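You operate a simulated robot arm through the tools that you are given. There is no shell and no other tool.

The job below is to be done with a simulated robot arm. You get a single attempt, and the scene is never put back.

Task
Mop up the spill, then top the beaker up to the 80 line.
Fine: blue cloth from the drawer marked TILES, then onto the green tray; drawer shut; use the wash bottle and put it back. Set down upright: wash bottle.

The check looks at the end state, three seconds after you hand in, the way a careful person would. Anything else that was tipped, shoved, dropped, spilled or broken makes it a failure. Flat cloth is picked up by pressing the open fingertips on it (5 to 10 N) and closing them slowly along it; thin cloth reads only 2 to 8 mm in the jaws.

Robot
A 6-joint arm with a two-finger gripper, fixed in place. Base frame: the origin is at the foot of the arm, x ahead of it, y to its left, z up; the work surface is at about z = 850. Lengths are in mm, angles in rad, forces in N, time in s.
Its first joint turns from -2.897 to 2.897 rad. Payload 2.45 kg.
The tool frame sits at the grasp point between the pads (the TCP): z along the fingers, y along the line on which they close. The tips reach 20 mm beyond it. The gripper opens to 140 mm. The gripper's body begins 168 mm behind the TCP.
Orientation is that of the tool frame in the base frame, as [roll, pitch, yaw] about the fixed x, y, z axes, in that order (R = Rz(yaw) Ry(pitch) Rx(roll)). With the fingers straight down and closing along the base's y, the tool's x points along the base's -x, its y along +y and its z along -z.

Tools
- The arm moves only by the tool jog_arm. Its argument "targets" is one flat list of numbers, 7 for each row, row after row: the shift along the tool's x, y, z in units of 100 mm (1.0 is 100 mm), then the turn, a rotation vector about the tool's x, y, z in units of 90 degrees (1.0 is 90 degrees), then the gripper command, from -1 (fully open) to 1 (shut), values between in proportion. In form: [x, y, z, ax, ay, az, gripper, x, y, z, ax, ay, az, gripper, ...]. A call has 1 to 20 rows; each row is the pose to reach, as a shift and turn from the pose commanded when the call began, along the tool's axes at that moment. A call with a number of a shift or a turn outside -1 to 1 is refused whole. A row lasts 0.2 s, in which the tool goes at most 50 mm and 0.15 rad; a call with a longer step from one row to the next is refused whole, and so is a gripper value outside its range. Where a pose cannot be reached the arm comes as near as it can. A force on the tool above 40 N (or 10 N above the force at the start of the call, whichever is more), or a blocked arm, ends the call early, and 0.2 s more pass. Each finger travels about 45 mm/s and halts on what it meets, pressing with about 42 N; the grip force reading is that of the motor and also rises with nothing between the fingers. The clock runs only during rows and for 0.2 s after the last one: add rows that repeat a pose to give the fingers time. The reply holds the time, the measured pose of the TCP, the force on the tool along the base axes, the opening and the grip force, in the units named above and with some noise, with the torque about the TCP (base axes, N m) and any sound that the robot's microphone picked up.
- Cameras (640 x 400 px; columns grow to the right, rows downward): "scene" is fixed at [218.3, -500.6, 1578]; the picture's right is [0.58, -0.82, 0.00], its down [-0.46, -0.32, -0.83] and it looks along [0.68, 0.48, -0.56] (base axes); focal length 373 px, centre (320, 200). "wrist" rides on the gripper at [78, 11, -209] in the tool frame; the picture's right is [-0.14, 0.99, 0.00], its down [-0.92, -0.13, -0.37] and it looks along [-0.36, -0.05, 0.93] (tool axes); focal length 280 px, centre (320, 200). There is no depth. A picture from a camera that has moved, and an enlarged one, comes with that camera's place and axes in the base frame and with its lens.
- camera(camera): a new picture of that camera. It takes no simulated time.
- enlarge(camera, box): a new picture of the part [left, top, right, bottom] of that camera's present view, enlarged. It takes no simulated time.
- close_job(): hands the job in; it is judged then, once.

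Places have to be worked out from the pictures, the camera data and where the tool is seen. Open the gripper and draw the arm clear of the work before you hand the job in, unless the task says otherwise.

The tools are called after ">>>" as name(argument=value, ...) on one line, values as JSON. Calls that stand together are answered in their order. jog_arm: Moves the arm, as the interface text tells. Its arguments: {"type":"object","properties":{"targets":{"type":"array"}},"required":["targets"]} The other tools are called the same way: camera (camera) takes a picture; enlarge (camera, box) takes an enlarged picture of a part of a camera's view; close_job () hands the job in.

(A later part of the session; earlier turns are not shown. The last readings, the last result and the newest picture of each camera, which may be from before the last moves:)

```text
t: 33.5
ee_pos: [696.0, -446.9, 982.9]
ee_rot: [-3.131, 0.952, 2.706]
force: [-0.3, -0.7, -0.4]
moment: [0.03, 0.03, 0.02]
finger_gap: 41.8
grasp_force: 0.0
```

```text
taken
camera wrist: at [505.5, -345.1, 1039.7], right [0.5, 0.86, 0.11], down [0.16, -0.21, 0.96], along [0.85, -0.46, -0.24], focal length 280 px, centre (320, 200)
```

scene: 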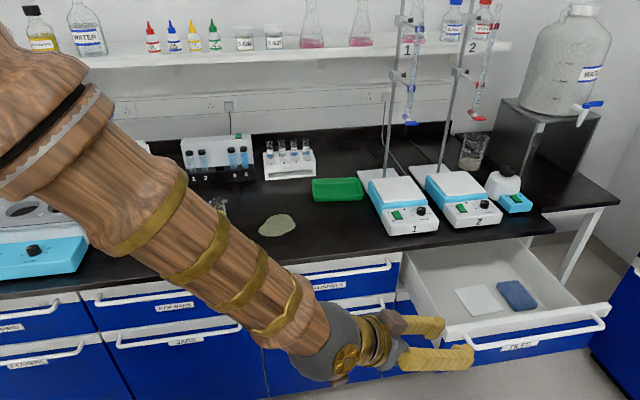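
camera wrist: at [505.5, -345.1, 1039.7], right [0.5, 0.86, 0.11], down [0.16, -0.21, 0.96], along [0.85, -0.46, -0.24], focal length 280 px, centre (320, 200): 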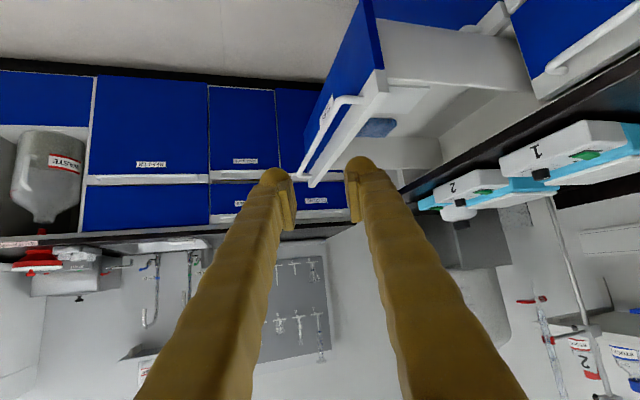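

The wrist camera now sees the cloth in the drawer (upside-down view). I zoom in to locate it.

>>> enlarge(camera="wrist", box=[300, 60, 460, 160])

```text
4.00 times, centred on (380, 110) of wrist
camera zoom: at [505.5, -345.1, 1039.7], right [0.5, 0.86, 0.11], down [0.16, -0.21, 0.96], along [0.85, -0.46, -0.24], focal length 1122 px, centre (80, 560)
```

zoom: 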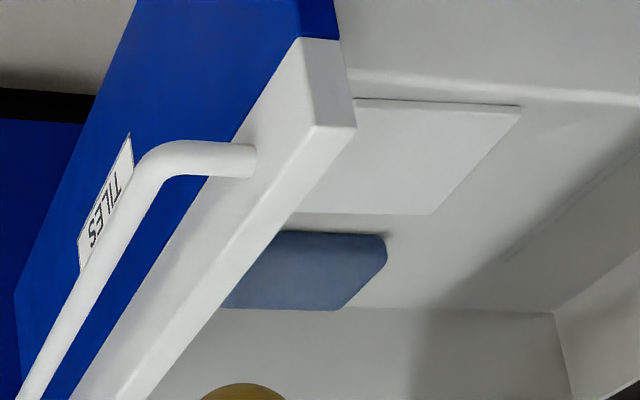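

The cloth lies around [1207–1330, -475…-600] near z ≈ 640, so I need to learn how far the arm can reach. I extend radially outward over the drawer while staying above it.

>>> jog_arm(targets=[-0.125, 0, 0.32, 0, 0, 0, 0.4, -0.25, 0, 0.64, 0, 0, 0, 0.4, -0.376, 0, 0.96, 0, 0, 0, 0.4])

>>> jog_arm(targets=[-0.125, 0, 0.32, 0, 0, 0, 0.4, -0.25, 0, 0.64, 0, 0, 0, 0.4, -0.376, 0, 0.96, 0, 0, 0, 0.4])

>>> jog_arm(targets=[-0.125, 0, 0.32, 0, 0, 0, 0.4, -0.25, 0, 0.64, 0, 0, 0, 0.4, -0.376, 0, 0.96, 0, 0, 0, 0.4])

>>> camera(camera="scene")

>>> camera(camera="wrist")

```text
t: 34.3
ee_pos: [784.6, -490.0, 958.2]
ee_rot: [-3.134, 0.952, 2.704]
force: [-0.1, -0.2, 0.6]
moment: [0.02, 0.04, 0.01]
finger_gap: 42.3
grasp_force: 0.1
```

```text
t: 35.1
ee_pos: [874.0, -533.6, 932.5]
ee_rot: [-3.133, 0.954, 2.704]
force: [0.8, -0.1, 0.8]
moment: [0.03, 0.04, -0.02]
finger_gap: 42.0
grasp_force: 0.1
```

```text
t: 35.9
ee_pos: [965.8, -577.6, 907.4]
ee_rot: [-3.132, 0.954, 2.703]
force: [0.0, 0.6, 0.0]
moment: [0.01, 0.02, 0.01]
finger_gap: 42.1
grasp_force: 0.1
```

```text
taken
```

scene: 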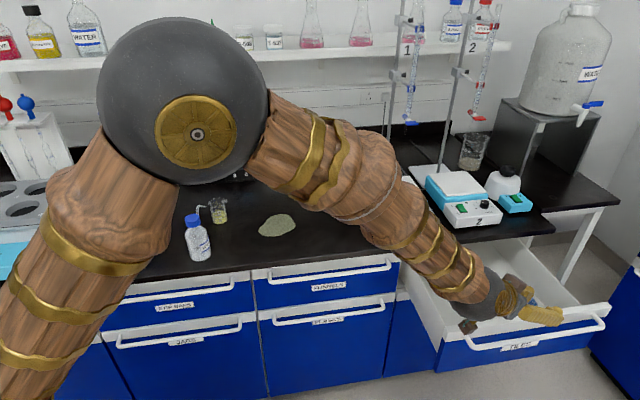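

```text
taken
camera wrist: at [775.8, -474.7, 964.8], right [0.5, 0.86, 0.11], down [0.16, -0.21, 0.96], along [0.85, -0.46, -0.24], focal length 280 px, centre (320, 200)
```

wrist: 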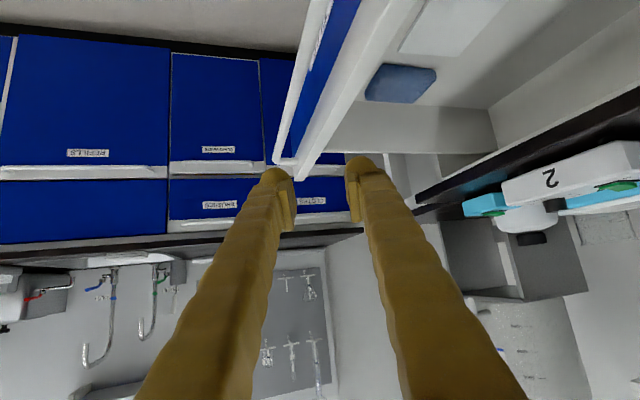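

The arm still has plenty of reach. The cloth is fully visible now; I zoom to triangulate it.

>>> enlarge(camera="wrist", box=[330, 20, 490, 120])

```text
4.00 times, centred on (410, 70) of wrist
camera zoom: at [775.8, -474.7, 964.8], right [0.5, 0.86, 0.11], down [0.16, -0.21, 0.96], along [0.85, -0.46, -0.24], focal length 1122 px, centre (-40, 720)
```

zoom: 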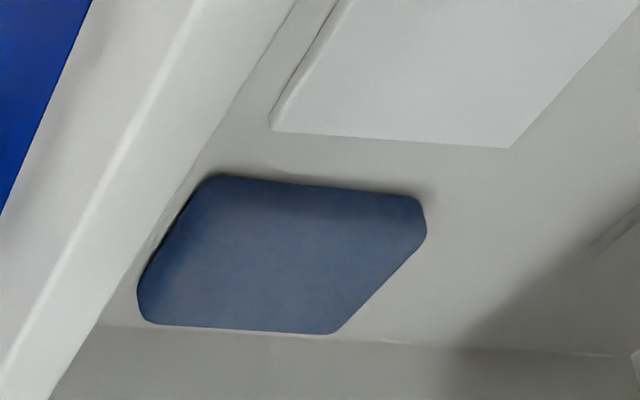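

Two wrist views agree: the cloth top is at z ≈ 630, spanning about 90 × 115 mm, centre near [1280, -545]. I move over it at safe height above the drawer front.

>>> jog_arm(targets=[-0.147, 0.163, 0.247, 0, 0, 0, 0.2, -0.293, 0.327, 0.495, 0, 0, 0, 0.2, -0.44, 0.49, 0.742, 0, 0, 0, 0.2])

>>> jog_arm(targets=[-0.147, 0.163, 0.247, 0, 0, 0, 0.2, -0.293, 0.327, 0.495, 0, 0, 0, 0.2, -0.44, 0.49, 0.742, 0, 0, 0, 0.2])

>>> camera(camera="scene")

>>> camera(camera="wrist")

```text
t: 36.7
ee_pos: [1065.5, -572.6, 899.5]
ee_rot: [-3.133, 0.953, 2.704]
force: [-0.6, -0.5, -0.5]
moment: [0.01, -0.01, -0.01]
finger_gap: 56.1
grasp_force: 0.1
```

```text
t: 37.5
ee_pos: [1164.3, -564.0, 894.5]
ee_rot: [-3.135, 0.953, 2.705]
force: [-0.1, 0.5, 0.9]
moment: [0.02, 0.05, 0.0]
finger_gap: 56.2
grasp_force: 0.2
```

```text
taken
```

scene: 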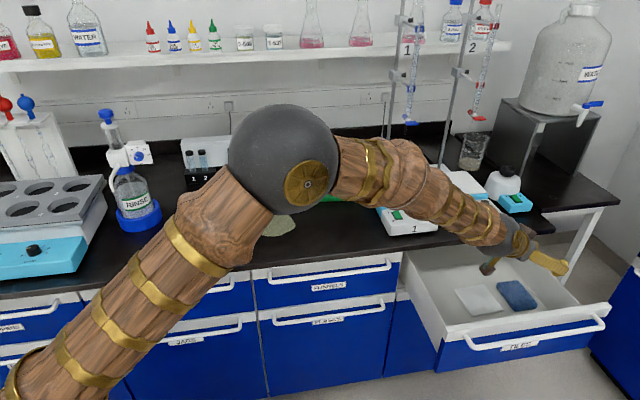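

```text
taken
camera wrist: at [974.0, -462.2, 952.3], right [0.5, 0.86, 0.11], down [0.16, -0.21, 0.96], along [0.85, -0.46, -0.24], focal length 280 px, centre (320, 200)
```

wrist: 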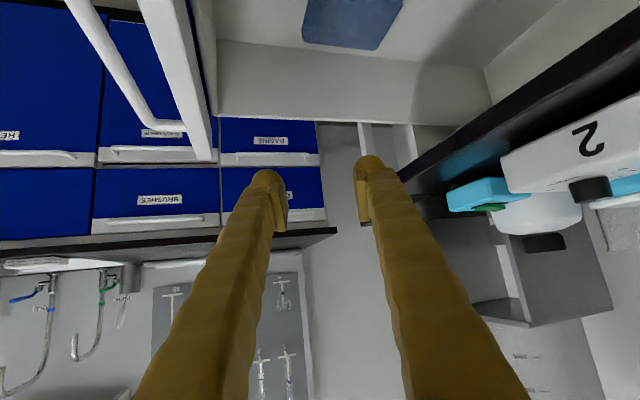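

Reach is fine so far at r ≈ 1295. I descend toward the cloth's near half, keeping the orientation.

>>> jog_arm(targets=[0.169, 0.093, 0.263, 0, 0, 0, 0.25, 0.338, 0.187, 0.526, 0, 0, 0, 0.25, 0.507, 0.28, 0.789, 0, 0, 0, 0.25])

>>> camera(camera="scene")

>>> camera(camera="wrist")

```text
t: 38.3
ee_pos: [1190.1, -569.5, 806.4]
ee_rot: [3.128, 0.933, 2.705]
force: [-0.4, -0.8, 0.9]
moment: [0.02, 0.03, 0.02]
finger_gap: 52.5
grasp_force: 0.0
out of reach, approached as far as the arm can: row 2, 3
```

```text
taken
```

scene: 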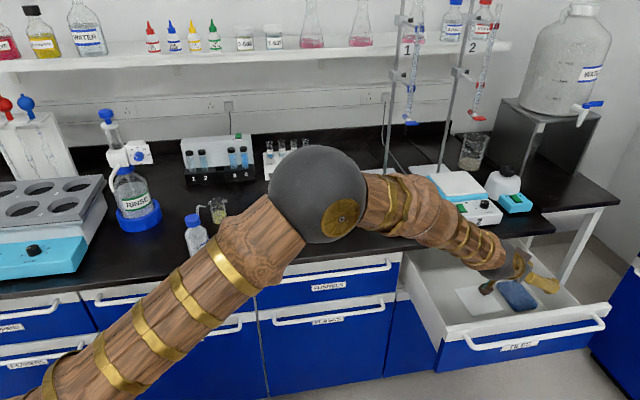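

```text
taken
camera wrist: at [998.5, -472.2, 869.1], right [0.48, 0.87, 0.12], down [0.17, -0.23, 0.96], along [0.86, -0.44, -0.26], focal length 280 px, centre (320, 200)
```

wrist: 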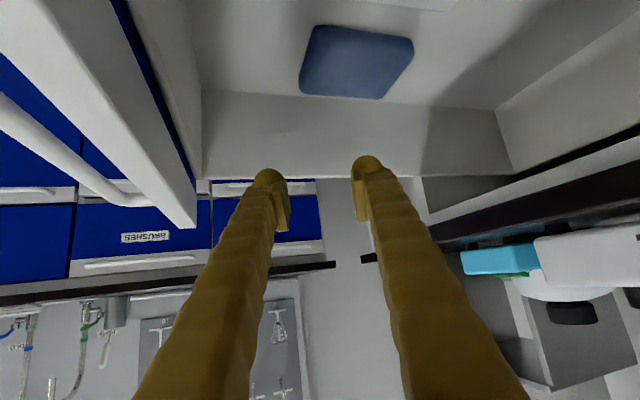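

The arm stopped short, apparently because the wrist is straight in line with the forearm. A steeper tool should extend the reach, so I turn it about 12° steeper here and see.

>>> jog_arm(targets=[0, 0, 0, 0, 0.07, 0, 0.25, 0, 0, 0, 0, 0.14, 0, 0.25, 0, 0, 0, 0, 0.14, 0, 0.25])

```text
t: 39.1
ee_pos: [1205.0, -564.9, 809.7]
ee_rot: [-3.068, 0.823, 2.75]
force: [-0.1, -0.1, 0.0]
moment: [0.0, -0.01, 0.01]
finger_gap: 52.7
grasp_force: 0.0
out of reach, approached as far as the arm can: row 1, 2, 3
```

Still at the limit. I return to the 55° tilt and pull in radially by 40 mm to find the reachable boundary.

>>> jog_arm(targets=[0.15, 0, -0.134, 0, -0.07, 0, 0.25, 0.297, 0, -0.268, 0, -0.14, 0, 0.25, 0.297, 0, -0.268, 0, -0.14, 0, 0.25])

```text
t: 39.9
ee_pos: [1158.0, -576.9, 807.0]
ee_rot: [-2.978, 1.029, 2.926]
force: [0.6, -1.2, -0.2]
moment: [-0.01, 0.0, -0.03]
finger_gap: 52.5
grasp_force: 0.0
out of reach, approached as far as the arm can: row 1, 2
```

Row 3 is reachable; I hold the pose for a few rows to let the arm settle there.

>>> jog_arm(targets=[0, 0, 0, 0, 0, 0, 0.25, 0, 0, 0, 0, 0, 0, 0.25, 0, 0, 0, 0, 0, 0, 0.25, 0, 0, 0, 0, 0, 0, 0.25])

>>> camera(camera="scene")

>>> camera(camera="wrist")

```text
t: 40.9
ee_pos: [1156.5, -578.2, 807.8]
ee_rot: [-2.979, 1.03, 2.928]
force: [-0.3, 0.5, -0.3]
moment: [0.0, 0.01, 0.0]
finger_gap: 52.5
grasp_force: 0.1
```

```text
taken
```

scene: 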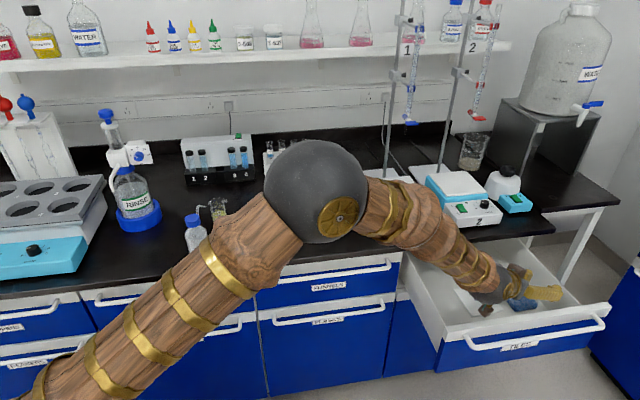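

```text
taken
camera wrist: at [955.3, -488.9, 846.7], right [0.41, 0.91, 0.04], down [0.13, -0.1, 0.99], along [0.9, -0.4, -0.16], focal length 280 px, centre (320, 200)
```

wrist: 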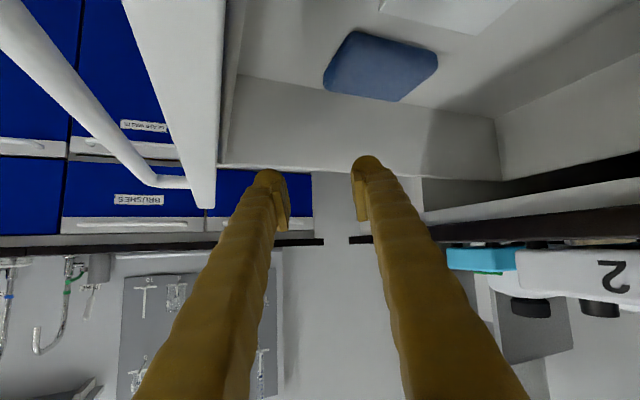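

The arm ran through the wrist-aligned singularity. I lift out and retract, then set a steeper tool (about 38° from vertical) before reaching out again.

>>> jog_arm(targets=[-0.18, -0.01, -0.28, 0, 0, 0, 0.25, -0.37, -0.02, -0.56, 0, 0, 0, 0.25, -0.55, -0.03, -0.84, 0, 0, 0, 0.25])

>>> jog_arm(targets=[0.01, -0.01, -0.33, 0, 0, 0, 0.25, 0.02, -0.01, -0.66, 0, 0, 0, 0.25, 0.03, -0.02, -0.98, 0, 0, 0, 0.25])

>>> jog_arm(targets=[0, 0, -0.3, -0.001, 0.08, 0.0226, 0.25, 0, 0, -0.6, -0.003, 0.159, 0.0452, 0.25, 0, 0, -0.8, -0.004, 0.2385, 0.0678, 0.25])

```text
t: 41.7
ee_pos: [1118.5, -555.1, 894.0]
ee_rot: [-2.968, 1.026, 2.934]
force: [0.1, -0.9, -0.9]
moment: [-0.04, -0.02, -0.01]
finger_gap: 52.4
grasp_force: 0.1
out of reach, approached as far as the arm can: row 1, 2, 3
```

```text
t: 42.5
ee_pos: [1035.7, -528.4, 942.5]
ee_rot: [-2.968, 1.028, 2.933]
force: [0.4, 0.4, -0.4]
moment: [-0.03, -0.04, 0.01]
finger_gap: 52.5
grasp_force: 0.0
```

```text
t: 43.5
ee_pos: [1028.6, -485.7, 1007.7]
ee_rot: [2.935, 0.896, 2.605]
force: [0.0, -0.8, 0.0]
moment: [0.01, -0.02, 0.0]
finger_gap: 52.7
grasp_force: 0.1
out of reach, approached as far as the arm can: row 2, 3
stopped in row 3: the arm was blocked; the commanded pose is now the measured one
```

The wrist is in the branch where it can only bend upward past the forearm, so I must go round: retract first, then swing the tool sideways and down again as I did before.

>>> jog_arm(targets=[0.14, 0.015, -0.33, 0, 0, 0, 0.25, 0.28, 0.03, -0.66, 0, 0, 0, 0.25, 0.43, 0.045, -1, 0, 0, 0, 0.25])

>>> jog_arm(targets=[0.14, 0.015, -0.33, 0, 0, 0, 0.25, 0.28, 0.03, -0.66, 0, 0, 0, 0.25, 0.43, 0.045, -1, 0, 0, 0, 0.25])

>>> jog_arm(targets=[0.14, 0.015, -0.33, 0, 0, 0, 0.25, 0.28, 0.03, -0.66, 0, 0, 0, 0.25, 0.43, 0.045, -1, 0, 0, 0, 0.25])

```text
t: 44.3
ee_pos: [930.9, -445.2, 1037.1]
ee_rot: [2.934, 0.899, 2.606]
force: [-0.2, -0.1, -0.1]
moment: [-0.04, -0.02, -0.02]
finger_gap: 52.8
grasp_force: 0.0
```

```text
t: 45.1
ee_pos: [832.2, -408.0, 1066.4]
ee_rot: [2.934, 0.896, 2.605]
force: [0.5, 0.1, 0.1]
moment: [-0.02, -0.05, 0.0]
finger_gap: 52.4
grasp_force: 0.1
```

```text
t: 45.9
ee_pos: [733.8, -368.9, 1092.2]
ee_rot: [2.935, 0.897, 2.605]
force: [0.2, -0.4, -0.7]
moment: [-0.01, 0.02, 0.0]
finger_gap: 52.2
grasp_force: 0.0
```

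Retracted. I now swing the tool sideways toward the bench (the orientation used for the handle), which worked before.

>>> jog_arm(targets=[0, 0, 0, -0.0587, 0.0381, 0.0554, 0.25, 0, 0, 0, -0.1174, 0.0761, 0.1108, 0.25, 0, 0, 0, -0.176, 0.1142, 0.1661, 0.25, 0, 0, 0, -0.2347, 0.1523, 0.2215, 0.25, 0, 0, 0, -0.2934, 0.1903, 0.2769, 0.25, 0, 0, 0, -0.3521, 0.2284, 0.3323, 0.25, 0, 0, 0, -0.4107, 0.2665, 0.3876, 0.25, 0, 0, 0, -0.4694, 0.3045, 0.443, 0.25, 0, 0, 0, -0.5281, 0.3426, 0.4984, 0.25])

```text
t: 47.9
ee_pos: [736.8, -367.9, 1092.3]
ee_rot: [1.916, 0.0, 2.356]
force: [-0.2, -0.1, 0.1]
moment: [-0.04, 0.05, -0.02]
finger_gap: 52.3
grasp_force: 0.0
```

Now tilt back to pointing straight down.

>>> jog_arm(targets=[0, 0, 0, 0.0864, 0, 0, 0.25, 0, 0, 0, 0.173, 0, 0, 0.25, 0, 0, 0, 0.259, 0, 0, 0.25, 0, 0, 0, 0.346, 0, 0, 0.25, 0, 0, 0, 0.432, 0, 0, 0.25, 0, 0, 0, 0.519, 0, 0, 0.25, 0, 0, 0, 0.605, 0, 0, 0.25, 0, 0, 0, 0.691, 0, 0, 0.25, 0, 0, 0, 0.778, 0, 0, 0.25])

>>> camera(camera="scene")

```text
t: 49.9
ee_pos: [736.2, -367.5, 1094.0]
ee_rot: [-3.14, 0.001, 2.356]
force: [-0.1, 0.1, 0.2]
moment: [0.0, 0.0, -0.02]
finger_gap: 52.9
grasp_force: 0.1
```

```text
taken
```

scene: 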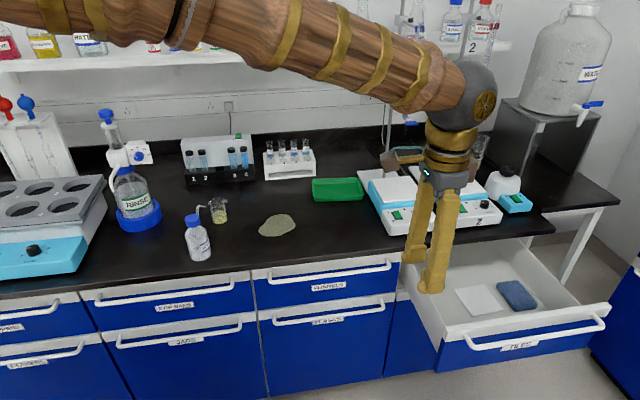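

The wrist bends downward again. I yaw to the radial direction and then tilt outward 38°.

>>> jog_arm(targets=[0, 0, 0, 0, 0, -0.078, 0.25, 0, 0, 0, 0, 0, -0.156, 0.25, 0, 0, 0, 0, 0, -0.233, 0.25])

>>> jog_arm(targets=[0, 0, 0, 0, -0.084, 0, 0.25, 0, 0, 0, 0, -0.169, 0, 0.25, 0, 0, 0, 0, -0.253, 0, 0.25, 0, 0, 0, 0, -0.338, 0, 0.25, 0, 0, 0, 0, -0.422, 0, 0.25])

>>> camera(camera="scene")

>>> camera(camera="wrist")

```text
t: 50.7
ee_pos: [736.6, -368.2, 1090.2]
ee_rot: [3.141, 0.0, 2.725]
force: [-0.5, 0.2, -0.3]
moment: [0.0, 0.01, 0.01]
finger_gap: 52.5
grasp_force: 0.0
```

```text
t: 51.9
ee_pos: [736.8, -366.5, 1091.7]
ee_rot: [3.141, 0.665, 2.725]
force: [-0.7, 0.3, 0.1]
moment: [0.01, 0.01, 0.02]
finger_gap: 52.5
grasp_force: 0.0
```

```text
taken
```

scene: 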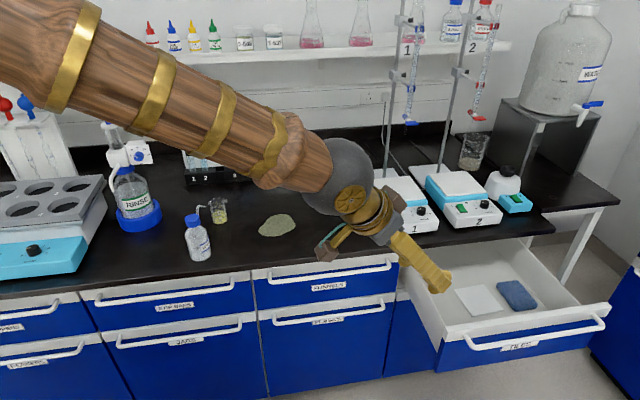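

```text
taken
camera wrist: at [566.4, -279.7, 1209.0], right [0.5, 0.86, 0.08], down [0.4, -0.32, 0.86], along [0.77, -0.4, -0.51], focal length 280 px, centre (320, 200)
```

wrist: 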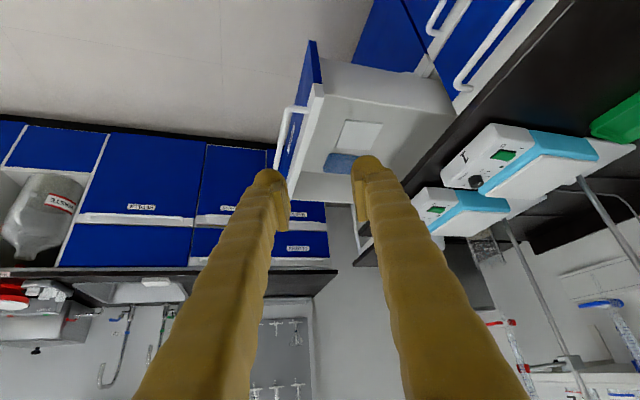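

The reach branch is right now. I extend outward over the drawer, staying well above its front.

>>> jog_arm(targets=[-0.195, 0.027, 0.238, 0, 0, 0, 0.25, -0.39, 0.053, 0.475, 0, 0, 0, 0.25, -0.585, 0.08, 0.713, 0, 0, 0, 0.25])

>>> jog_arm(targets=[-0.195, 0.027, 0.238, 0, 0, 0, 0.25, -0.39, 0.053, 0.475, 0, 0, 0, 0.25, -0.585, 0.08, 0.713, 0, 0, 0, 0.25])

>>> jog_arm(targets=[-0.195, 0.027, 0.238, 0, 0, 0, 0.25, -0.39, 0.053, 0.475, 0, 0, 0, 0.25, -0.585, 0.08, 0.713, 0, 0, 0, 0.25])

>>> jog_arm(targets=[-0.195, 0.027, 0.238, 0, 0, 0, 0.25, -0.39, 0.053, 0.475, 0, 0, 0, 0.25, -0.585, 0.08, 0.713, 0, 0, 0, 0.25])

>>> camera(camera="scene")

>>> camera(camera="wrist")

```text
t: 52.7
ee_pos: [821.4, -395.4, 1070.9]
ee_rot: [-3.141, 0.662, 2.722]
force: [0.3, 0.1, 0.3]
moment: [0.02, 0.06, -0.01]
finger_gap: 52.6
grasp_force: 0.0
```

```text
t: 53.5
ee_pos: [907.1, -424.3, 1052.1]
ee_rot: [-3.141, 0.664, 2.722]
force: [-0.1, 0.1, 0.6]
moment: [0.03, -0.04, -0.04]
finger_gap: 52.8
grasp_force: 0.1
```

```text
t: 54.3
ee_pos: [993.3, -455.4, 1032.4]
ee_rot: [3.141, 0.665, 2.722]
force: [0.8, 0.2, 0.8]
moment: [-0.01, 0.02, 0.01]
finger_gap: 52.3
grasp_force: 0.1
```

```text
t: 55.1
ee_pos: [1076.1, -486.1, 1013.5]
ee_rot: [-3.14, 0.663, 2.722]
force: [-0.5, 0.2, 0.6]
moment: [0.02, 0.02, 0.02]
finger_gap: 52.5
grasp_force: 0.0
```

```text
taken
```

scene: 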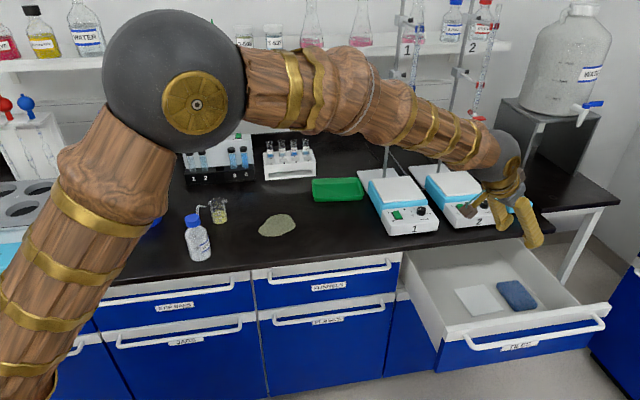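

```text
taken
camera wrist: at [906.1, -397.9, 1129.7], right [0.5, 0.86, 0.08], down [0.4, -0.32, 0.86], along [0.77, -0.4, -0.51], focal length 280 px, centre (320, 200)
```

wrist: 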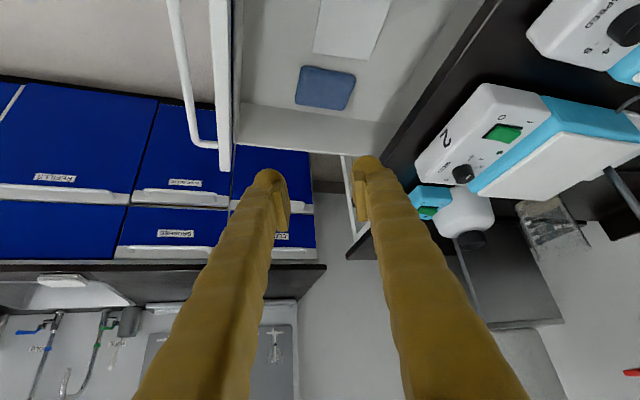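

Now at r ≈ 1181 with the cloth in clear view. I zoom to refine the cloth position.

>>> enlarge(camera="wrist", box=[240, 30, 400, 130])

```text
4.00 times, centred on (320, 80) of wrist
camera zoom: at [906.1, -397.9, 1129.7], right [0.5, 0.86, 0.08], down [0.4, -0.32, 0.86], along [0.77, -0.4, -0.51], focal length 1122 px, centre (320, 680)
```

zoom: 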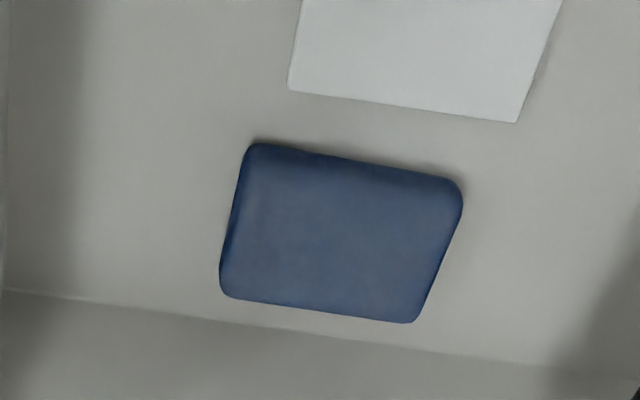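

Cloth centre ≈ [1255, -545], top z ≈ 640, about 82 × 107 mm. I descend diagonally toward it in four legs, pausing to look before contact.

>>> jog_arm(targets=[0.035, 0.023, 0.418, 0, 0, 0, 0.25, 0.069, 0.046, 0.835, 0, 0, 0, 0.25])

>>> jog_arm(targets=[0.035, 0.023, 0.418, 0, 0, 0, 0.25, 0.069, 0.046, 0.835, 0, 0, 0, 0.25])

>>> jog_arm(targets=[0.035, 0.023, 0.418, 0, 0, 0, 0.25, 0.069, 0.046, 0.835, 0, 0, 0, 0.25])

>>> camera(camera="scene")

>>> camera(camera="wrist")

```text
t: 55.7
ee_pos: [1123.2, -499.5, 945.2]
ee_rot: [3.141, 0.665, 2.723]
force: [0.1, 0.2, 0.2]
moment: [0.02, 0.01, 0.03]
finger_gap: 52.4
grasp_force: 0.1
```

```text
t: 56.3
ee_pos: [1167.8, -514.9, 873.1]
ee_rot: [-3.14, 0.666, 2.724]
force: [1.0, -0.5, 0.7]
moment: [0.05, 0.1, -0.01]
finger_gap: 52.5
grasp_force: 0.0
```

```text
t: 56.9
ee_pos: [1210.9, -528.5, 801.9]
ee_rot: [3.141, 0.666, 2.722]
force: [0.1, -0.2, 0.9]
moment: [0.08, 0.1, -0.03]
finger_gap: 52.5
grasp_force: 0.1
```

```text
taken
```

scene: 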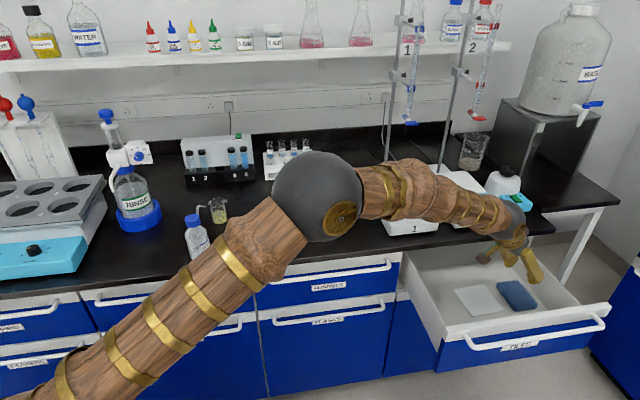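

```text
taken
camera wrist: at [1041.1, -441.5, 919.2], right [0.5, 0.86, 0.08], down [0.4, -0.32, 0.86], along [0.77, -0.4, -0.51], focal length 280 px, centre (320, 200)
```

wrist: 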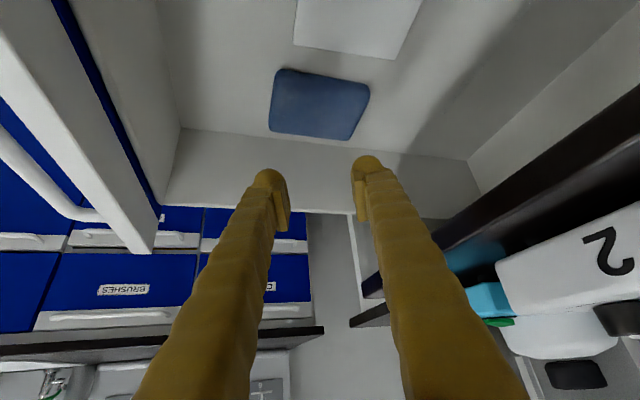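

On track; cloth centre again computes to about [1259, -541]. I descend a further ~60 mm and check.

>>> jog_arm(targets=[0.1, 0.01, 0.3, 0, 0, 0, 0.25, 0.2, 0.02, 0.6, 0, 0, 0, 0.25])

>>> camera(camera="wrist")

>>> enlarge(camera="scene", box=[390, 180, 620, 345])

```text
t: 57.5
ee_pos: [1230.2, -534.8, 745.4]
ee_rot: [-3.141, 0.664, 2.721]
force: [0.2, 0.3, 0.9]
moment: [0.04, 0.06, 0.0]
finger_gap: 52.5
grasp_force: 0.1
```

```text
taken
camera wrist: at [1060.5, -447.1, 861.1], right [0.5, 0.86, 0.08], down [0.4, -0.32, 0.86], along [0.77, -0.4, -0.51], focal length 280 px, centre (320, 200)
```

wrist: 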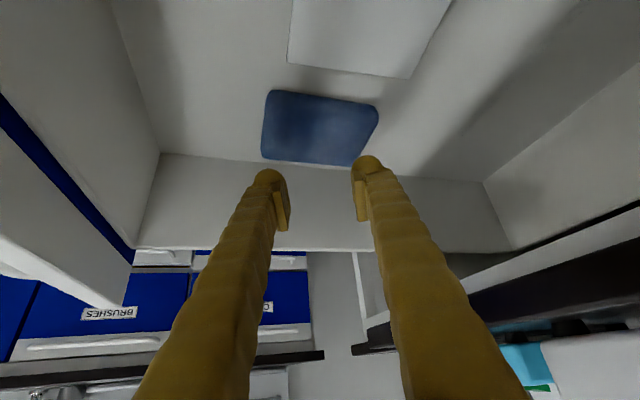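

```text
2.42 times, centred on (505, 262) of scene
camera zoom: at [218.3, -500.6, 1578.0], right [0.58, -0.82, 0.0], down [-0.46, -0.32, -0.83], along [0.68, 0.48, -0.56], focal length 904 px, centre (-128, 48)
```

zoom: 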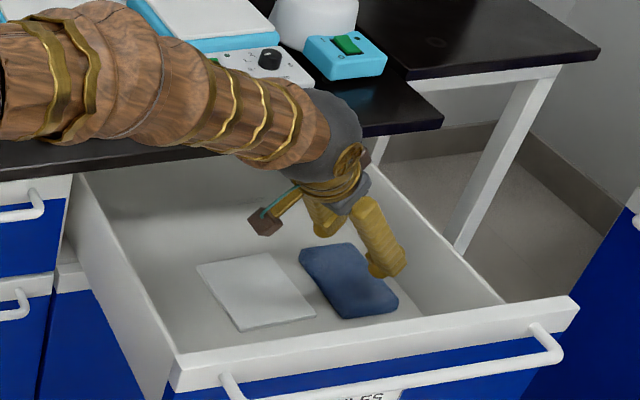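

Clear of walls. Next 55 mm down takes the tips to just above the cloth.

>>> jog_arm(targets=[0.085, 0.005, 0.283, 0, 0, 0, 0.25, 0.17, 0.01, 0.566, 0, 0, 0, 0.25])

>>> camera(camera="wrist")

>>> enlarge(camera="scene", box=[440, 220, 600, 335])

```text
t: 58.1
ee_pos: [1250.4, -541.9, 690.5]
ee_rot: [-3.142, 0.669, 2.722]
force: [-6.9, 7.1, 24.8]
moment: [0.24, 0.2, 0.06]
finger_gap: 52.6
grasp_force: 0.0
```

```text
taken
camera wrist: at [1080.2, -454.2, 806.6], right [0.5, 0.86, 0.09], down [0.4, -0.32, 0.86], along [0.77, -0.4, -0.5], focal length 280 px, centre (320, 200)
```

wrist: 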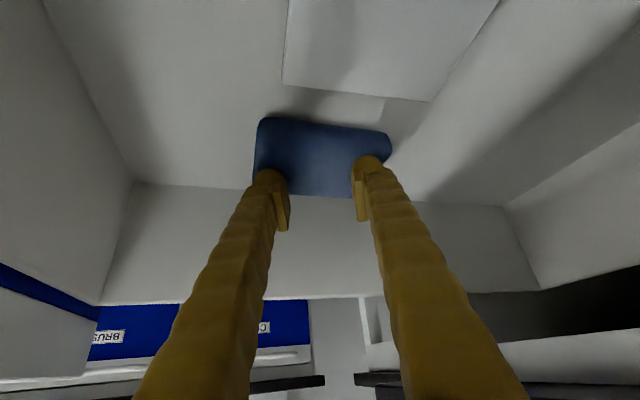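

```text
3.48 times, centred on (520, 278) of scene
camera zoom: at [218.3, -500.6, 1578.0], right [0.58, -0.82, 0.0], down [-0.46, -0.32, -0.83], along [0.68, 0.48, -0.56], focal length 1297 px, centre (-376, -70)
```

zoom: 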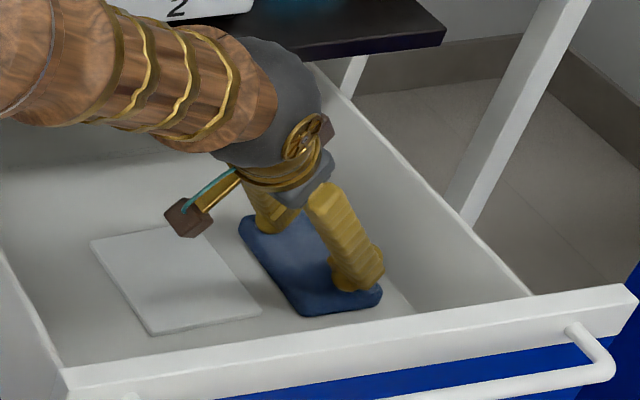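

The tips already press on the cloth with about 25 N, more than wanted, and sit a bit toward its far side. I lift 10 mm and shift 12 mm inward, then re-approach gently.

>>> jog_arm(targets=[-0.062, 0, -0.079, 0, 0, 0, 0.25, 0.033, 0, -0.153, 0, 0, 0, 0.25, 0.033, 0, -0.153, 0, 0, 0, 0.25])

>>> enlarge(camera="wrist", box=[220, 90, 420, 215])

```text
t: 58.9
ee_pos: [1238.4, -537.4, 697.5]
ee_rot: [3.14, 0.663, 2.723]
force: [-0.7, -0.1, -0.1]
moment: [0.03, 0.02, 0.03]
finger_gap: 52.3
grasp_force: 0.0
```

```text
3.20 times, centred on (320, 152) of wrist
camera zoom: at [1068.4, -450.2, 813.7], right [0.5, 0.86, 0.08], down [0.4, -0.32, 0.86], along [0.77, -0.4, -0.51], focal length 897 px, centre (320, 352)
```

zoom: 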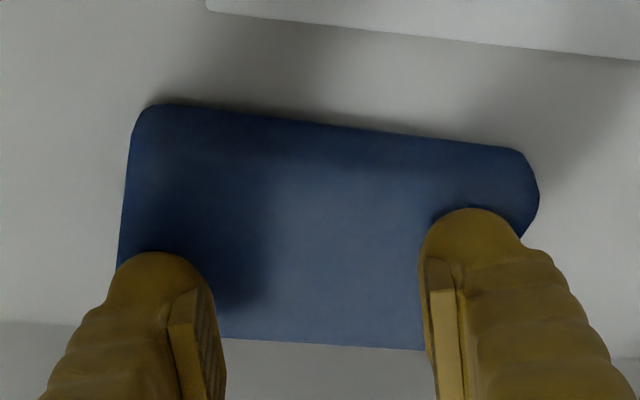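

Free of contact and well centred. I descend in small steps to find a light press.

>>> jog_arm(targets=[0.012, 0, 0.016, 0, 0, 0, 0.25, 0.025, 0, 0.0315, 0, 0, 0, 0.25, 0.025, 0, 0.0315, 0, 0, 0, 0.25])

```text
t: 59.7
ee_pos: [1238.8, -537.6, 693.4]
ee_rot: [3.141, 0.664, 2.723]
force: [-0.4, 0.2, -0.9]
moment: [0.0, 0.02, 0.02]
finger_gap: 52.5
grasp_force: 0.0
```

No contact yet; a further 3 mm down.

>>> jog_arm(targets=[0.012, 0, 0.016, 0, 0, 0, 0.25, 0.0185, 0, 0.0236, 0, 0, 0, 0.25, 0.0185, 0, 0.0236, 0, 0, 0, 0.25])

```text
t: 60.5
ee_pos: [1238.3, -537.2, 691.7]
ee_rot: [-3.141, 0.663, 2.723]
force: [0.4, 0.2, 0.9]
moment: [0.04, -0.01, -0.03]
finger_gap: 52.5
grasp_force: 0.3
```

Still free. Another 2 mm at a time.

>>> jog_arm(targets=[0.0123, 0, 0.0158, 0, 0, 0, 0.25, 0.0123, 0, 0.0158, 0, 0, 0, 0.25])

>>> jog_arm(targets=[0.0123, 0, 0.0158, 0, 0, 0, 0.25, 0.0123, 0, 0.0158, 0, 0, 0, 0.25])

```text
t: 61.1
ee_pos: [1239.3, -538.8, 689.8]
ee_rot: [3.141, 0.667, 2.722]
force: [-1.4, 1.8, 15.1]
moment: [0.07, 0.04, 0.03]
finger_gap: 52.8
grasp_force: 0.2
```

```text
t: 61.7
ee_pos: [1239.8, -537.5, 690.7]
ee_rot: [3.142, 0.668, 2.722]
force: [-0.4, 1.2, 31.6]
moment: [0.03, 0.1, 0.03]
finger_gap: 52.9
grasp_force: 0.6
```

Stiffness is about 8 N/mm, so I back up 2.9 mm for roughly 8 N and then close the fingers slowly along the cloth.

>>> jog_arm(targets=[-0.018, 0, -0.023, 0, 0, 0, 0.25, -0.018, 0, -0.023, 0, 0, 0, 0.25])

```text
t: 62.3
ee_pos: [1239.3, -538.8, 690.8]
ee_rot: [3.141, 0.665, 2.723]
force: [4.7, -5.1, 21.1]
moment: [-0.11, -0.06, -0.03]
finger_gap: 52.8
grasp_force: 0.1
```

Still 21 N; back up another 1.7 mm.

>>> jog_arm(targets=[-0.0105, 0, -0.0134, 0, 0, 0, 0.25, -0.0105, 0, -0.0134, 0, 0, 0, 0.25])

```text
t: 62.9
ee_pos: [1236.6, -536.4, 690.1]
ee_rot: [-3.141, 0.663, 2.722]
force: [0.1, -1.7, 14.6]
moment: [-0.03, 0.04, 0.02]
finger_gap: 53.0
grasp_force: 0.1
```

Now 14.6 N; one more millimetre up brings it into the 5–10 N band.

>>> jog_arm(targets=[-0.0055, 0, -0.007, 0, 0, 0, 0.25, -0.0055, 0, -0.007, 0, 0, 0, 0.25])

```text
t: 63.5
ee_pos: [1239.3, -537.2, 690.5]
ee_rot: [-3.141, 0.664, 2.722]
force: [-2.0, 0.7, 11.1]
moment: [0.06, 0.07, -0.03]
finger_gap: 53.0
grasp_force: 0.2
```

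About 11 N; I ease another 0.3 mm and close slowly over 18 rows.

>>> jog_arm(targets=[-0.002, 0, -0.003, 0, 0, 0, 0.29, -0.002, 0, -0.003, 0, 0, 0, 0.33, -0.002, 0, -0.003, 0, 0, 0, 0.37, -0.002, 0, -0.003, 0, 0, 0, 0.41, -0.002, 0, -0.003, 0, 0, 0, 0.45, -0.002, 0, -0.003, 0, 0, 0, 0.49, -0.002, 0, -0.003, 0, 0, 0, 0.53, -0.002, 0, -0.003, 0, 0, 0, 0.57, -0.002, 0, -0.003, 0, 0, 0, 0.61, -0.002, 0, -0.003, 0, 0, 0, 0.65, -0.002, 0, -0.003, 0, 0, 0, 0.7, -0.002, 0, -0.003, 0, 0, 0, 0.75, -0.002, 0, -0.003, 0, 0, 0, 0.8, -0.002, 0, -0.003, 0, 0, 0, 0.85, -0.002, 0, -0.003, 0, 0, 0, 0.9, -0.002, 0, -0.003, 0, 0, 0, 0.95, -0.002, 0, -0.003, 0, 0, 0, 1, -0.002, 0, -0.003, 0, 0, 0, 1, -0.002, 0, -0.003, 0, 0, 0, 1, -0.002, 0, -0.003, 0, 0, 0, 1])

>>> camera(camera="wrist")

>>> enlarge(camera="scene", box=[440, 220, 600, 335])

```text
t: 67.7
ee_pos: [1240.0, -537.7, 691.3]
ee_rot: [3.141, 0.663, 2.722]
force: [0.5, 0.7, -0.8]
moment: [-0.01, -0.02, 0.01]
finger_gap: 0.2
grasp_force: 29.2
```

```text
taken
camera wrist: at [1069.4, -450.3, 808.4], right [0.5, 0.86, 0.08], down [0.4, -0.32, 0.86], along [0.77, -0.4, -0.51], focal length 280 px, centre (320, 200)
```

wrist: 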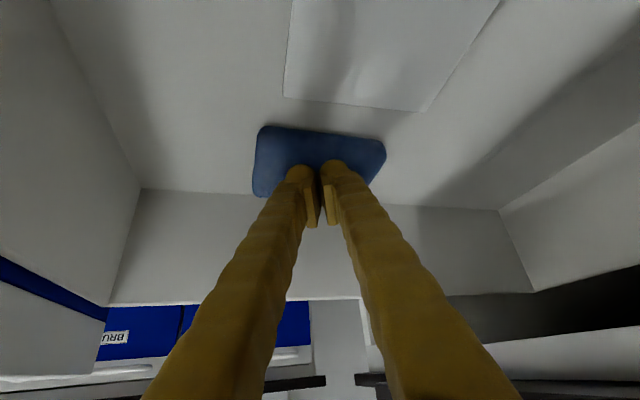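

```text
3.48 times, centred on (520, 278) of scene
camera zoom: at [218.3, -500.6, 1578.0], right [0.58, -0.82, 0.0], down [-0.46, -0.32, -0.83], along [0.68, 0.48, -0.56], focal length 1297 px, centre (-376, -70)
```

zoom: 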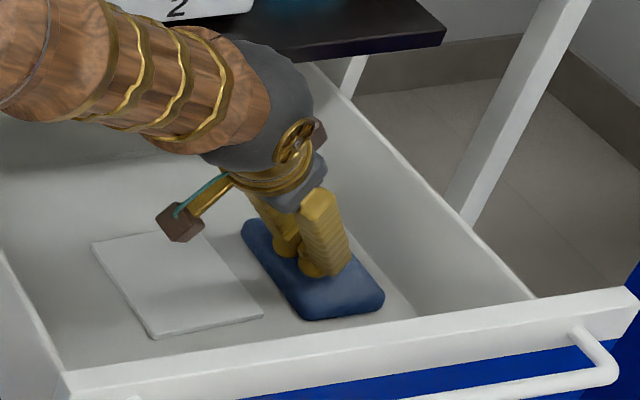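

The jaws closed empty (0.2 mm) because the pressing force vanished while closing. I reopen to about 45 mm and press again, this time checking force during closure.

>>> jog_arm(targets=[-0.025, 0, -0.032, 0, 0, 0, 1, -0.025, 0, -0.032, 0, 0, 0, 0.6, -0.025, 0, -0.032, 0, 0, 0, 0.35, -0.025, 0, -0.032, 0, 0, 0, 0.35, 0, 0, 0, 0, 0, 0, 0.35, 0, 0, 0, 0, 0, 0, 0.35])

>>> jog_arm(targets=[0.006, 0, 0.008, 0, 0, 0, 0.35, 0.006, 0, 0.008, 0, 0, 0, 0.35])

```text
t: 69.1
ee_pos: [1239.6, -537.5, 690.9]
ee_rot: [3.141, 0.665, 2.723]
force: [0.2, 1.1, 0.3]
moment: [-0.03, 0.01, 0.03]
finger_gap: 45.6
grasp_force: 0.0
```

```text
t: 69.7
ee_pos: [1238.5, -537.6, 690.7]
ee_rot: [-3.141, 0.665, 2.724]
force: [1.7, -1.7, 3.1]
moment: [0.01, -0.03, -0.03]
finger_gap: 45.6
grasp_force: 0.1
```

Light contact (3 N). I press half a millimetre more.

>>> jog_arm(targets=[0.004, 0, 0.005, 0, 0, 0, 0.35, 0.004, 0, 0.005, 0, 0, 0, 0.35])

```text
t: 70.3
ee_pos: [1239.3, -537.0, 690.5]
ee_rot: [-3.14, 0.665, 2.722]
force: [-2.5, 3.2, 11.4]
moment: [0.07, 0.07, -0.01]
finger_gap: 45.7
grasp_force: 0.0
```

Around 8–11 N. I close part of the way slowly and check the force.

>>> jog_arm(targets=[0, 0, 0, 0, 0, 0, 0.38, 0, 0, 0, 0, 0, 0, 0.41, 0, 0, 0, 0, 0, 0, 0.44, 0, 0, 0, 0, 0, 0, 0.47, 0, 0, 0, 0, 0, 0, 0.5])

```text
t: 71.5
ee_pos: [1239.3, -537.7, 690.6]
ee_rot: [3.141, 0.663, 2.724]
force: [1.7, -0.2, 17.6]
moment: [-0.06, 0.02, 0.01]
finger_gap: 31.5
grasp_force: 0.0
```

Force rose to 17.6 N; I ease up 1 mm and continue closing.

>>> jog_arm(targets=[-0.006, 0, -0.008, 0, 0, 0, 0.53, -0.006, 0, -0.008, 0, 0, 0, 0.56, -0.006, 0, -0.008, 0, 0, 0, 0.59, -0.006, 0, -0.008, 0, 0, 0, 0.62])

>>> enlarge(camera="wrist", box=[220, 90, 420, 215])

```text
t: 72.5
ee_pos: [1238.4, -537.3, 691.0]
ee_rot: [-3.141, 0.663, 2.722]
force: [0.5, -0.2, 12.3]
moment: [0.0, 0.04, -0.03]
finger_gap: 26.3
grasp_force: 0.1
```

```text
3.20 times, centred on (320, 152) of wrist
camera zoom: at [1068.7, -450.0, 808.0], right [0.5, 0.86, 0.08], down [0.4, -0.32, 0.86], along [0.77, -0.4, -0.51], focal length 897 px, centre (320, 352)
```

zoom: 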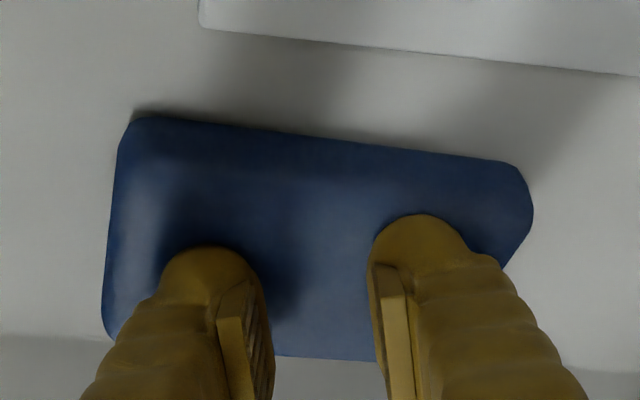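

Force 12 N, still in contact. I continue closing slowly.

>>> jog_arm(targets=[-0.002, 0, -0.003, 0, 0, 0, 0.65, -0.002, 0, -0.003, 0, 0, 0, 0.68, -0.002, 0, -0.003, 0, 0, 0, 0.71, -0.002, 0, -0.003, 0, 0, 0, 0.74, -0.002, 0, -0.003, 0, 0, 0, 0.77])

```text
t: 73.7
ee_pos: [1239.1, -538.6, 691.3]
ee_rot: [-3.141, 0.663, 2.722]
force: [0.0, 0.2, 3.3]
moment: [0.01, -0.01, -0.01]
finger_gap: 16.3
grasp_force: 0.0
```

Force fell to 3 N; I press 0.7 mm more and go on closing.

>>> jog_arm(targets=[0.0045, 0, 0.0055, 0, 0, 0, 0.77, 0.0045, 0, 0.0055, 0, 0, 0, 0.79, 0.0045, 0, 0.0055, 0, 0, 0, 0.81, 0.0045, 0, 0.0055, 0, 0, 0, 0.83])

```text
t: 74.7
ee_pos: [1238.2, -538.0, 690.8]
ee_rot: [-3.141, 0.664, 2.724]
force: [1.7, -0.5, 4.2]
moment: [0.02, -0.01, -0.01]
finger_gap: 11.6
grasp_force: 0.1
```

Force 4 N; press a further 0.5 mm and keep closing.

>>> jog_arm(targets=[0.003, 0, 0.004, 0, 0, 0, 0.85, 0.003, 0, 0.004, 0, 0, 0, 0.87, 0.003, 0, 0.004, 0, 0, 0, 0.89, 0.003, 0, 0.004, 0, 0, 0, 0.91])

>>> enlarge(camera="wrist", box=[220, 90, 420, 215])

```text
t: 75.7
ee_pos: [1237.9, -539.1, 691.3]
ee_rot: [-3.142, 0.665, 2.723]
force: [0.5, -0.7, 8.0]
moment: [0.0, -0.04, 0.0]
finger_gap: 6.0
grasp_force: 0.2
```

```text
3.20 times, centred on (320, 152) of wrist
camera zoom: at [1068.5, -451.2, 807.8], right [0.5, 0.86, 0.08], down [0.4, -0.32, 0.86], along [0.77, -0.4, -0.51], focal length 897 px, centre (320, 352)
```

zoom: 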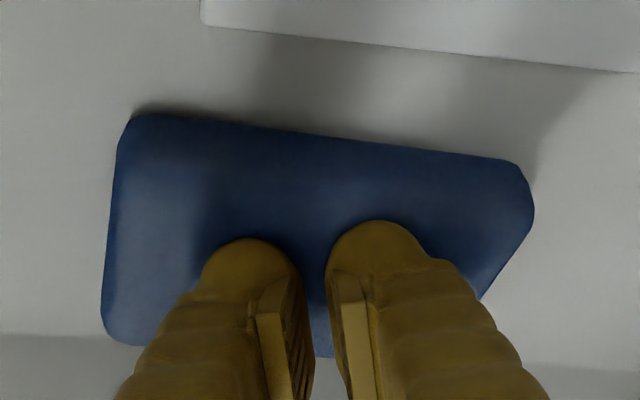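

The fingers slide over the pad, now at a 6 mm gap with 8 N. I finish closing to see whether it catches.

>>> jog_arm(targets=[0, 0, 0, 0, 0, 0, 0.93, 0, 0, 0, 0, 0, 0, 0.95, 0, 0, 0, 0, 0, 0, 0.97, 0, 0, 0, 0, 0, 0, 1, 0, 0, 0, 0, 0, 0, 1, 0, 0, 0, 0, 0, 0, 1])

>>> enlarge(camera="wrist", box=[220, 90, 420, 215])

```text
t: 77.1
ee_pos: [1237.9, -538.3, 690.9]
ee_rot: [3.141, 0.663, 2.722]
force: [-0.1, 0.3, 7.6]
moment: [0.01, 0.02, -0.03]
finger_gap: 5.9
grasp_force: 29.2
```

```text
3.20 times, centred on (320, 152) of wrist
camera zoom: at [1068.5, -451.1, 807.7], right [0.5, 0.86, 0.08], down [0.4, -0.32, 0.86], along [0.77, -0.4, -0.51], focal length 897 px, centre (320, 352)
```

zoom: 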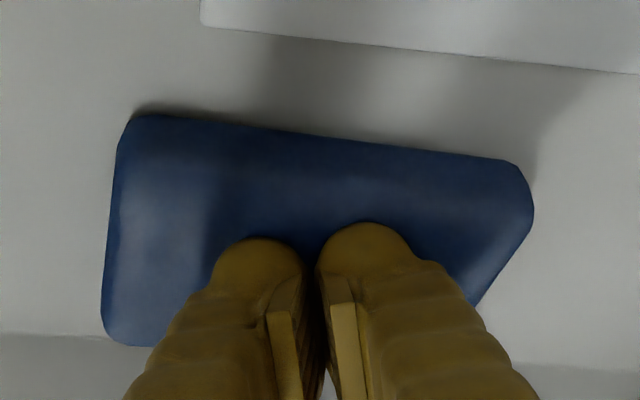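

The gap holds at 5.9 mm under 29 N — cloth seems caught. I lift slowly and check.

>>> jog_arm(targets=[-0.06, 0, -0.08, 0, 0, 0, 1, -0.12, 0, -0.16, 0, 0, 0, 1, -0.22, 0, -0.28, 0, 0, 0, 1, -0.31, 0, -0.39, 0, 0, 0, 1])

>>> camera(camera="wrist")

>>> enlarge(camera="scene", box=[440, 220, 600, 335])

```text
t: 78.1
ee_pos: [1240.7, -535.5, 742.8]
ee_rot: [-3.142, 0.665, 2.724]
force: [0.1, 0.0, -0.5]
moment: [-0.02, 0.01, -0.01]
finger_gap: 0.0
grasp_force: 29.3
```

```text
taken
camera wrist: at [1070.3, -449.3, 858.4], right [0.5, 0.86, 0.08], down [0.4, -0.32, 0.86], along [0.77, -0.4, -0.51], focal length 280 px, centre (320, 200)
```

wrist: 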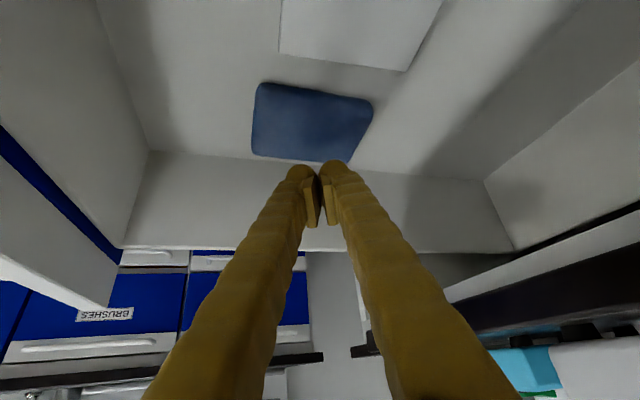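

```text
3.48 times, centred on (520, 278) of scene
camera zoom: at [218.3, -500.6, 1578.0], right [0.58, -0.82, 0.0], down [-0.46, -0.32, -0.83], along [0.68, 0.48, -0.56], focal length 1297 px, centre (-376, -70)
```

zoom: 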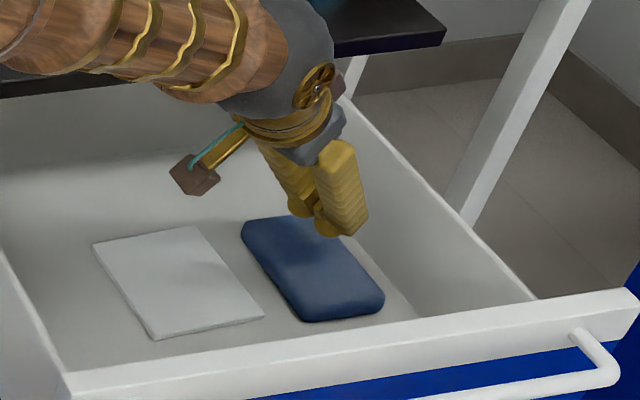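

The cloth slipped out on lifting, so the bite was too shallow. I reopen, shift 12 mm inward to the cloth's middle, and press a bit more firmly this time.

>>> jog_arm(targets=[0.047, 0, -0.037, 0, 0, 0, 0.6, 0.095, 0, -0.074, 0, 0, 0, 0.25, 0.095, 0, -0.074, 0, 0, 0, 0.25, 0.095, 0, -0.074, 0, 0, 0, 0.25, 0.095, 0, -0.074, 0, 0, 0, 0.25])

>>> jog_arm(targets=[0.1, 0, 0.13, 0, 0, 0, 0.25, 0.2, 0, 0.26, 0, 0, 0, 0.25, 0.28, 0, 0.362, 0, 0, 0, 0.25, 0.293, 0, 0.378, 0, 0, 0, 0.25, 0.305, 0, 0.39, 0, 0, 0, 0.25])

>>> enlarge(camera="wrist", box=[220, 90, 420, 215])

```text
t: 79.3
ee_pos: [1227.6, -533.5, 741.6]
ee_rot: [-3.141, 0.662, 2.725]
force: [0.8, -0.2, 0.1]
moment: [0.01, -0.01, 0.01]
finger_gap: 52.4
grasp_force: 0.1
```

```text
t: 80.5
ee_pos: [1228.1, -533.4, 690.6]
ee_rot: [-3.141, 0.665, 2.722]
force: [2.6, -0.3, 3.9]
moment: [0.0, -0.02, 0.01]
finger_gap: 52.4
grasp_force: 0.0
```

```text
3.20 times, centred on (320, 152) of wrist
camera zoom: at [1058.5, -446.6, 807.9], right [0.5, 0.86, 0.08], down [0.4, -0.32, 0.86], along [0.77, -0.4, -0.51], focal length 897 px, centre (320, 352)
```

zoom: 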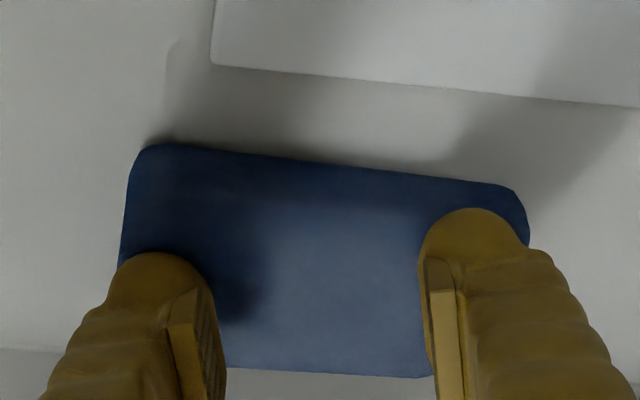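

Contact at 4 N, fingers centred. I press about 1 mm more and close slowly, adding a little downward travel as the jaws narrow.

>>> jog_arm(targets=[0.006, 0, 0.008, 0, 0, 0, 0.25, 0.006, 0, 0.008, 0, 0, 0, 0.28, 0.0065, 0, 0.0085, 0, 0, 0, 0.31, 0.007, 0, 0.009, 0, 0, 0, 0.34, 0.0075, 0, 0.0095, 0, 0, 0, 0.37, 0.008, 0, 0.01, 0, 0, 0, 0.4, 0.0085, 0, 0.011, 0, 0, 0, 0.43, 0.009, 0, 0.0115, 0, 0, 0, 0.46, 0.0095, 0, 0.012, 0, 0, 0, 0.49, 0.01, 0, 0.0125, 0, 0, 0, 0.52])

```text
t: 82.7
ee_pos: [1227.7, -532.5, 690.7]
ee_rot: [-3.141, 0.665, 2.722]
force: [2.9, -3.4, 19.3]
moment: [-0.05, -0.06, 0.03]
finger_gap: 32.4
grasp_force: 0.1
```

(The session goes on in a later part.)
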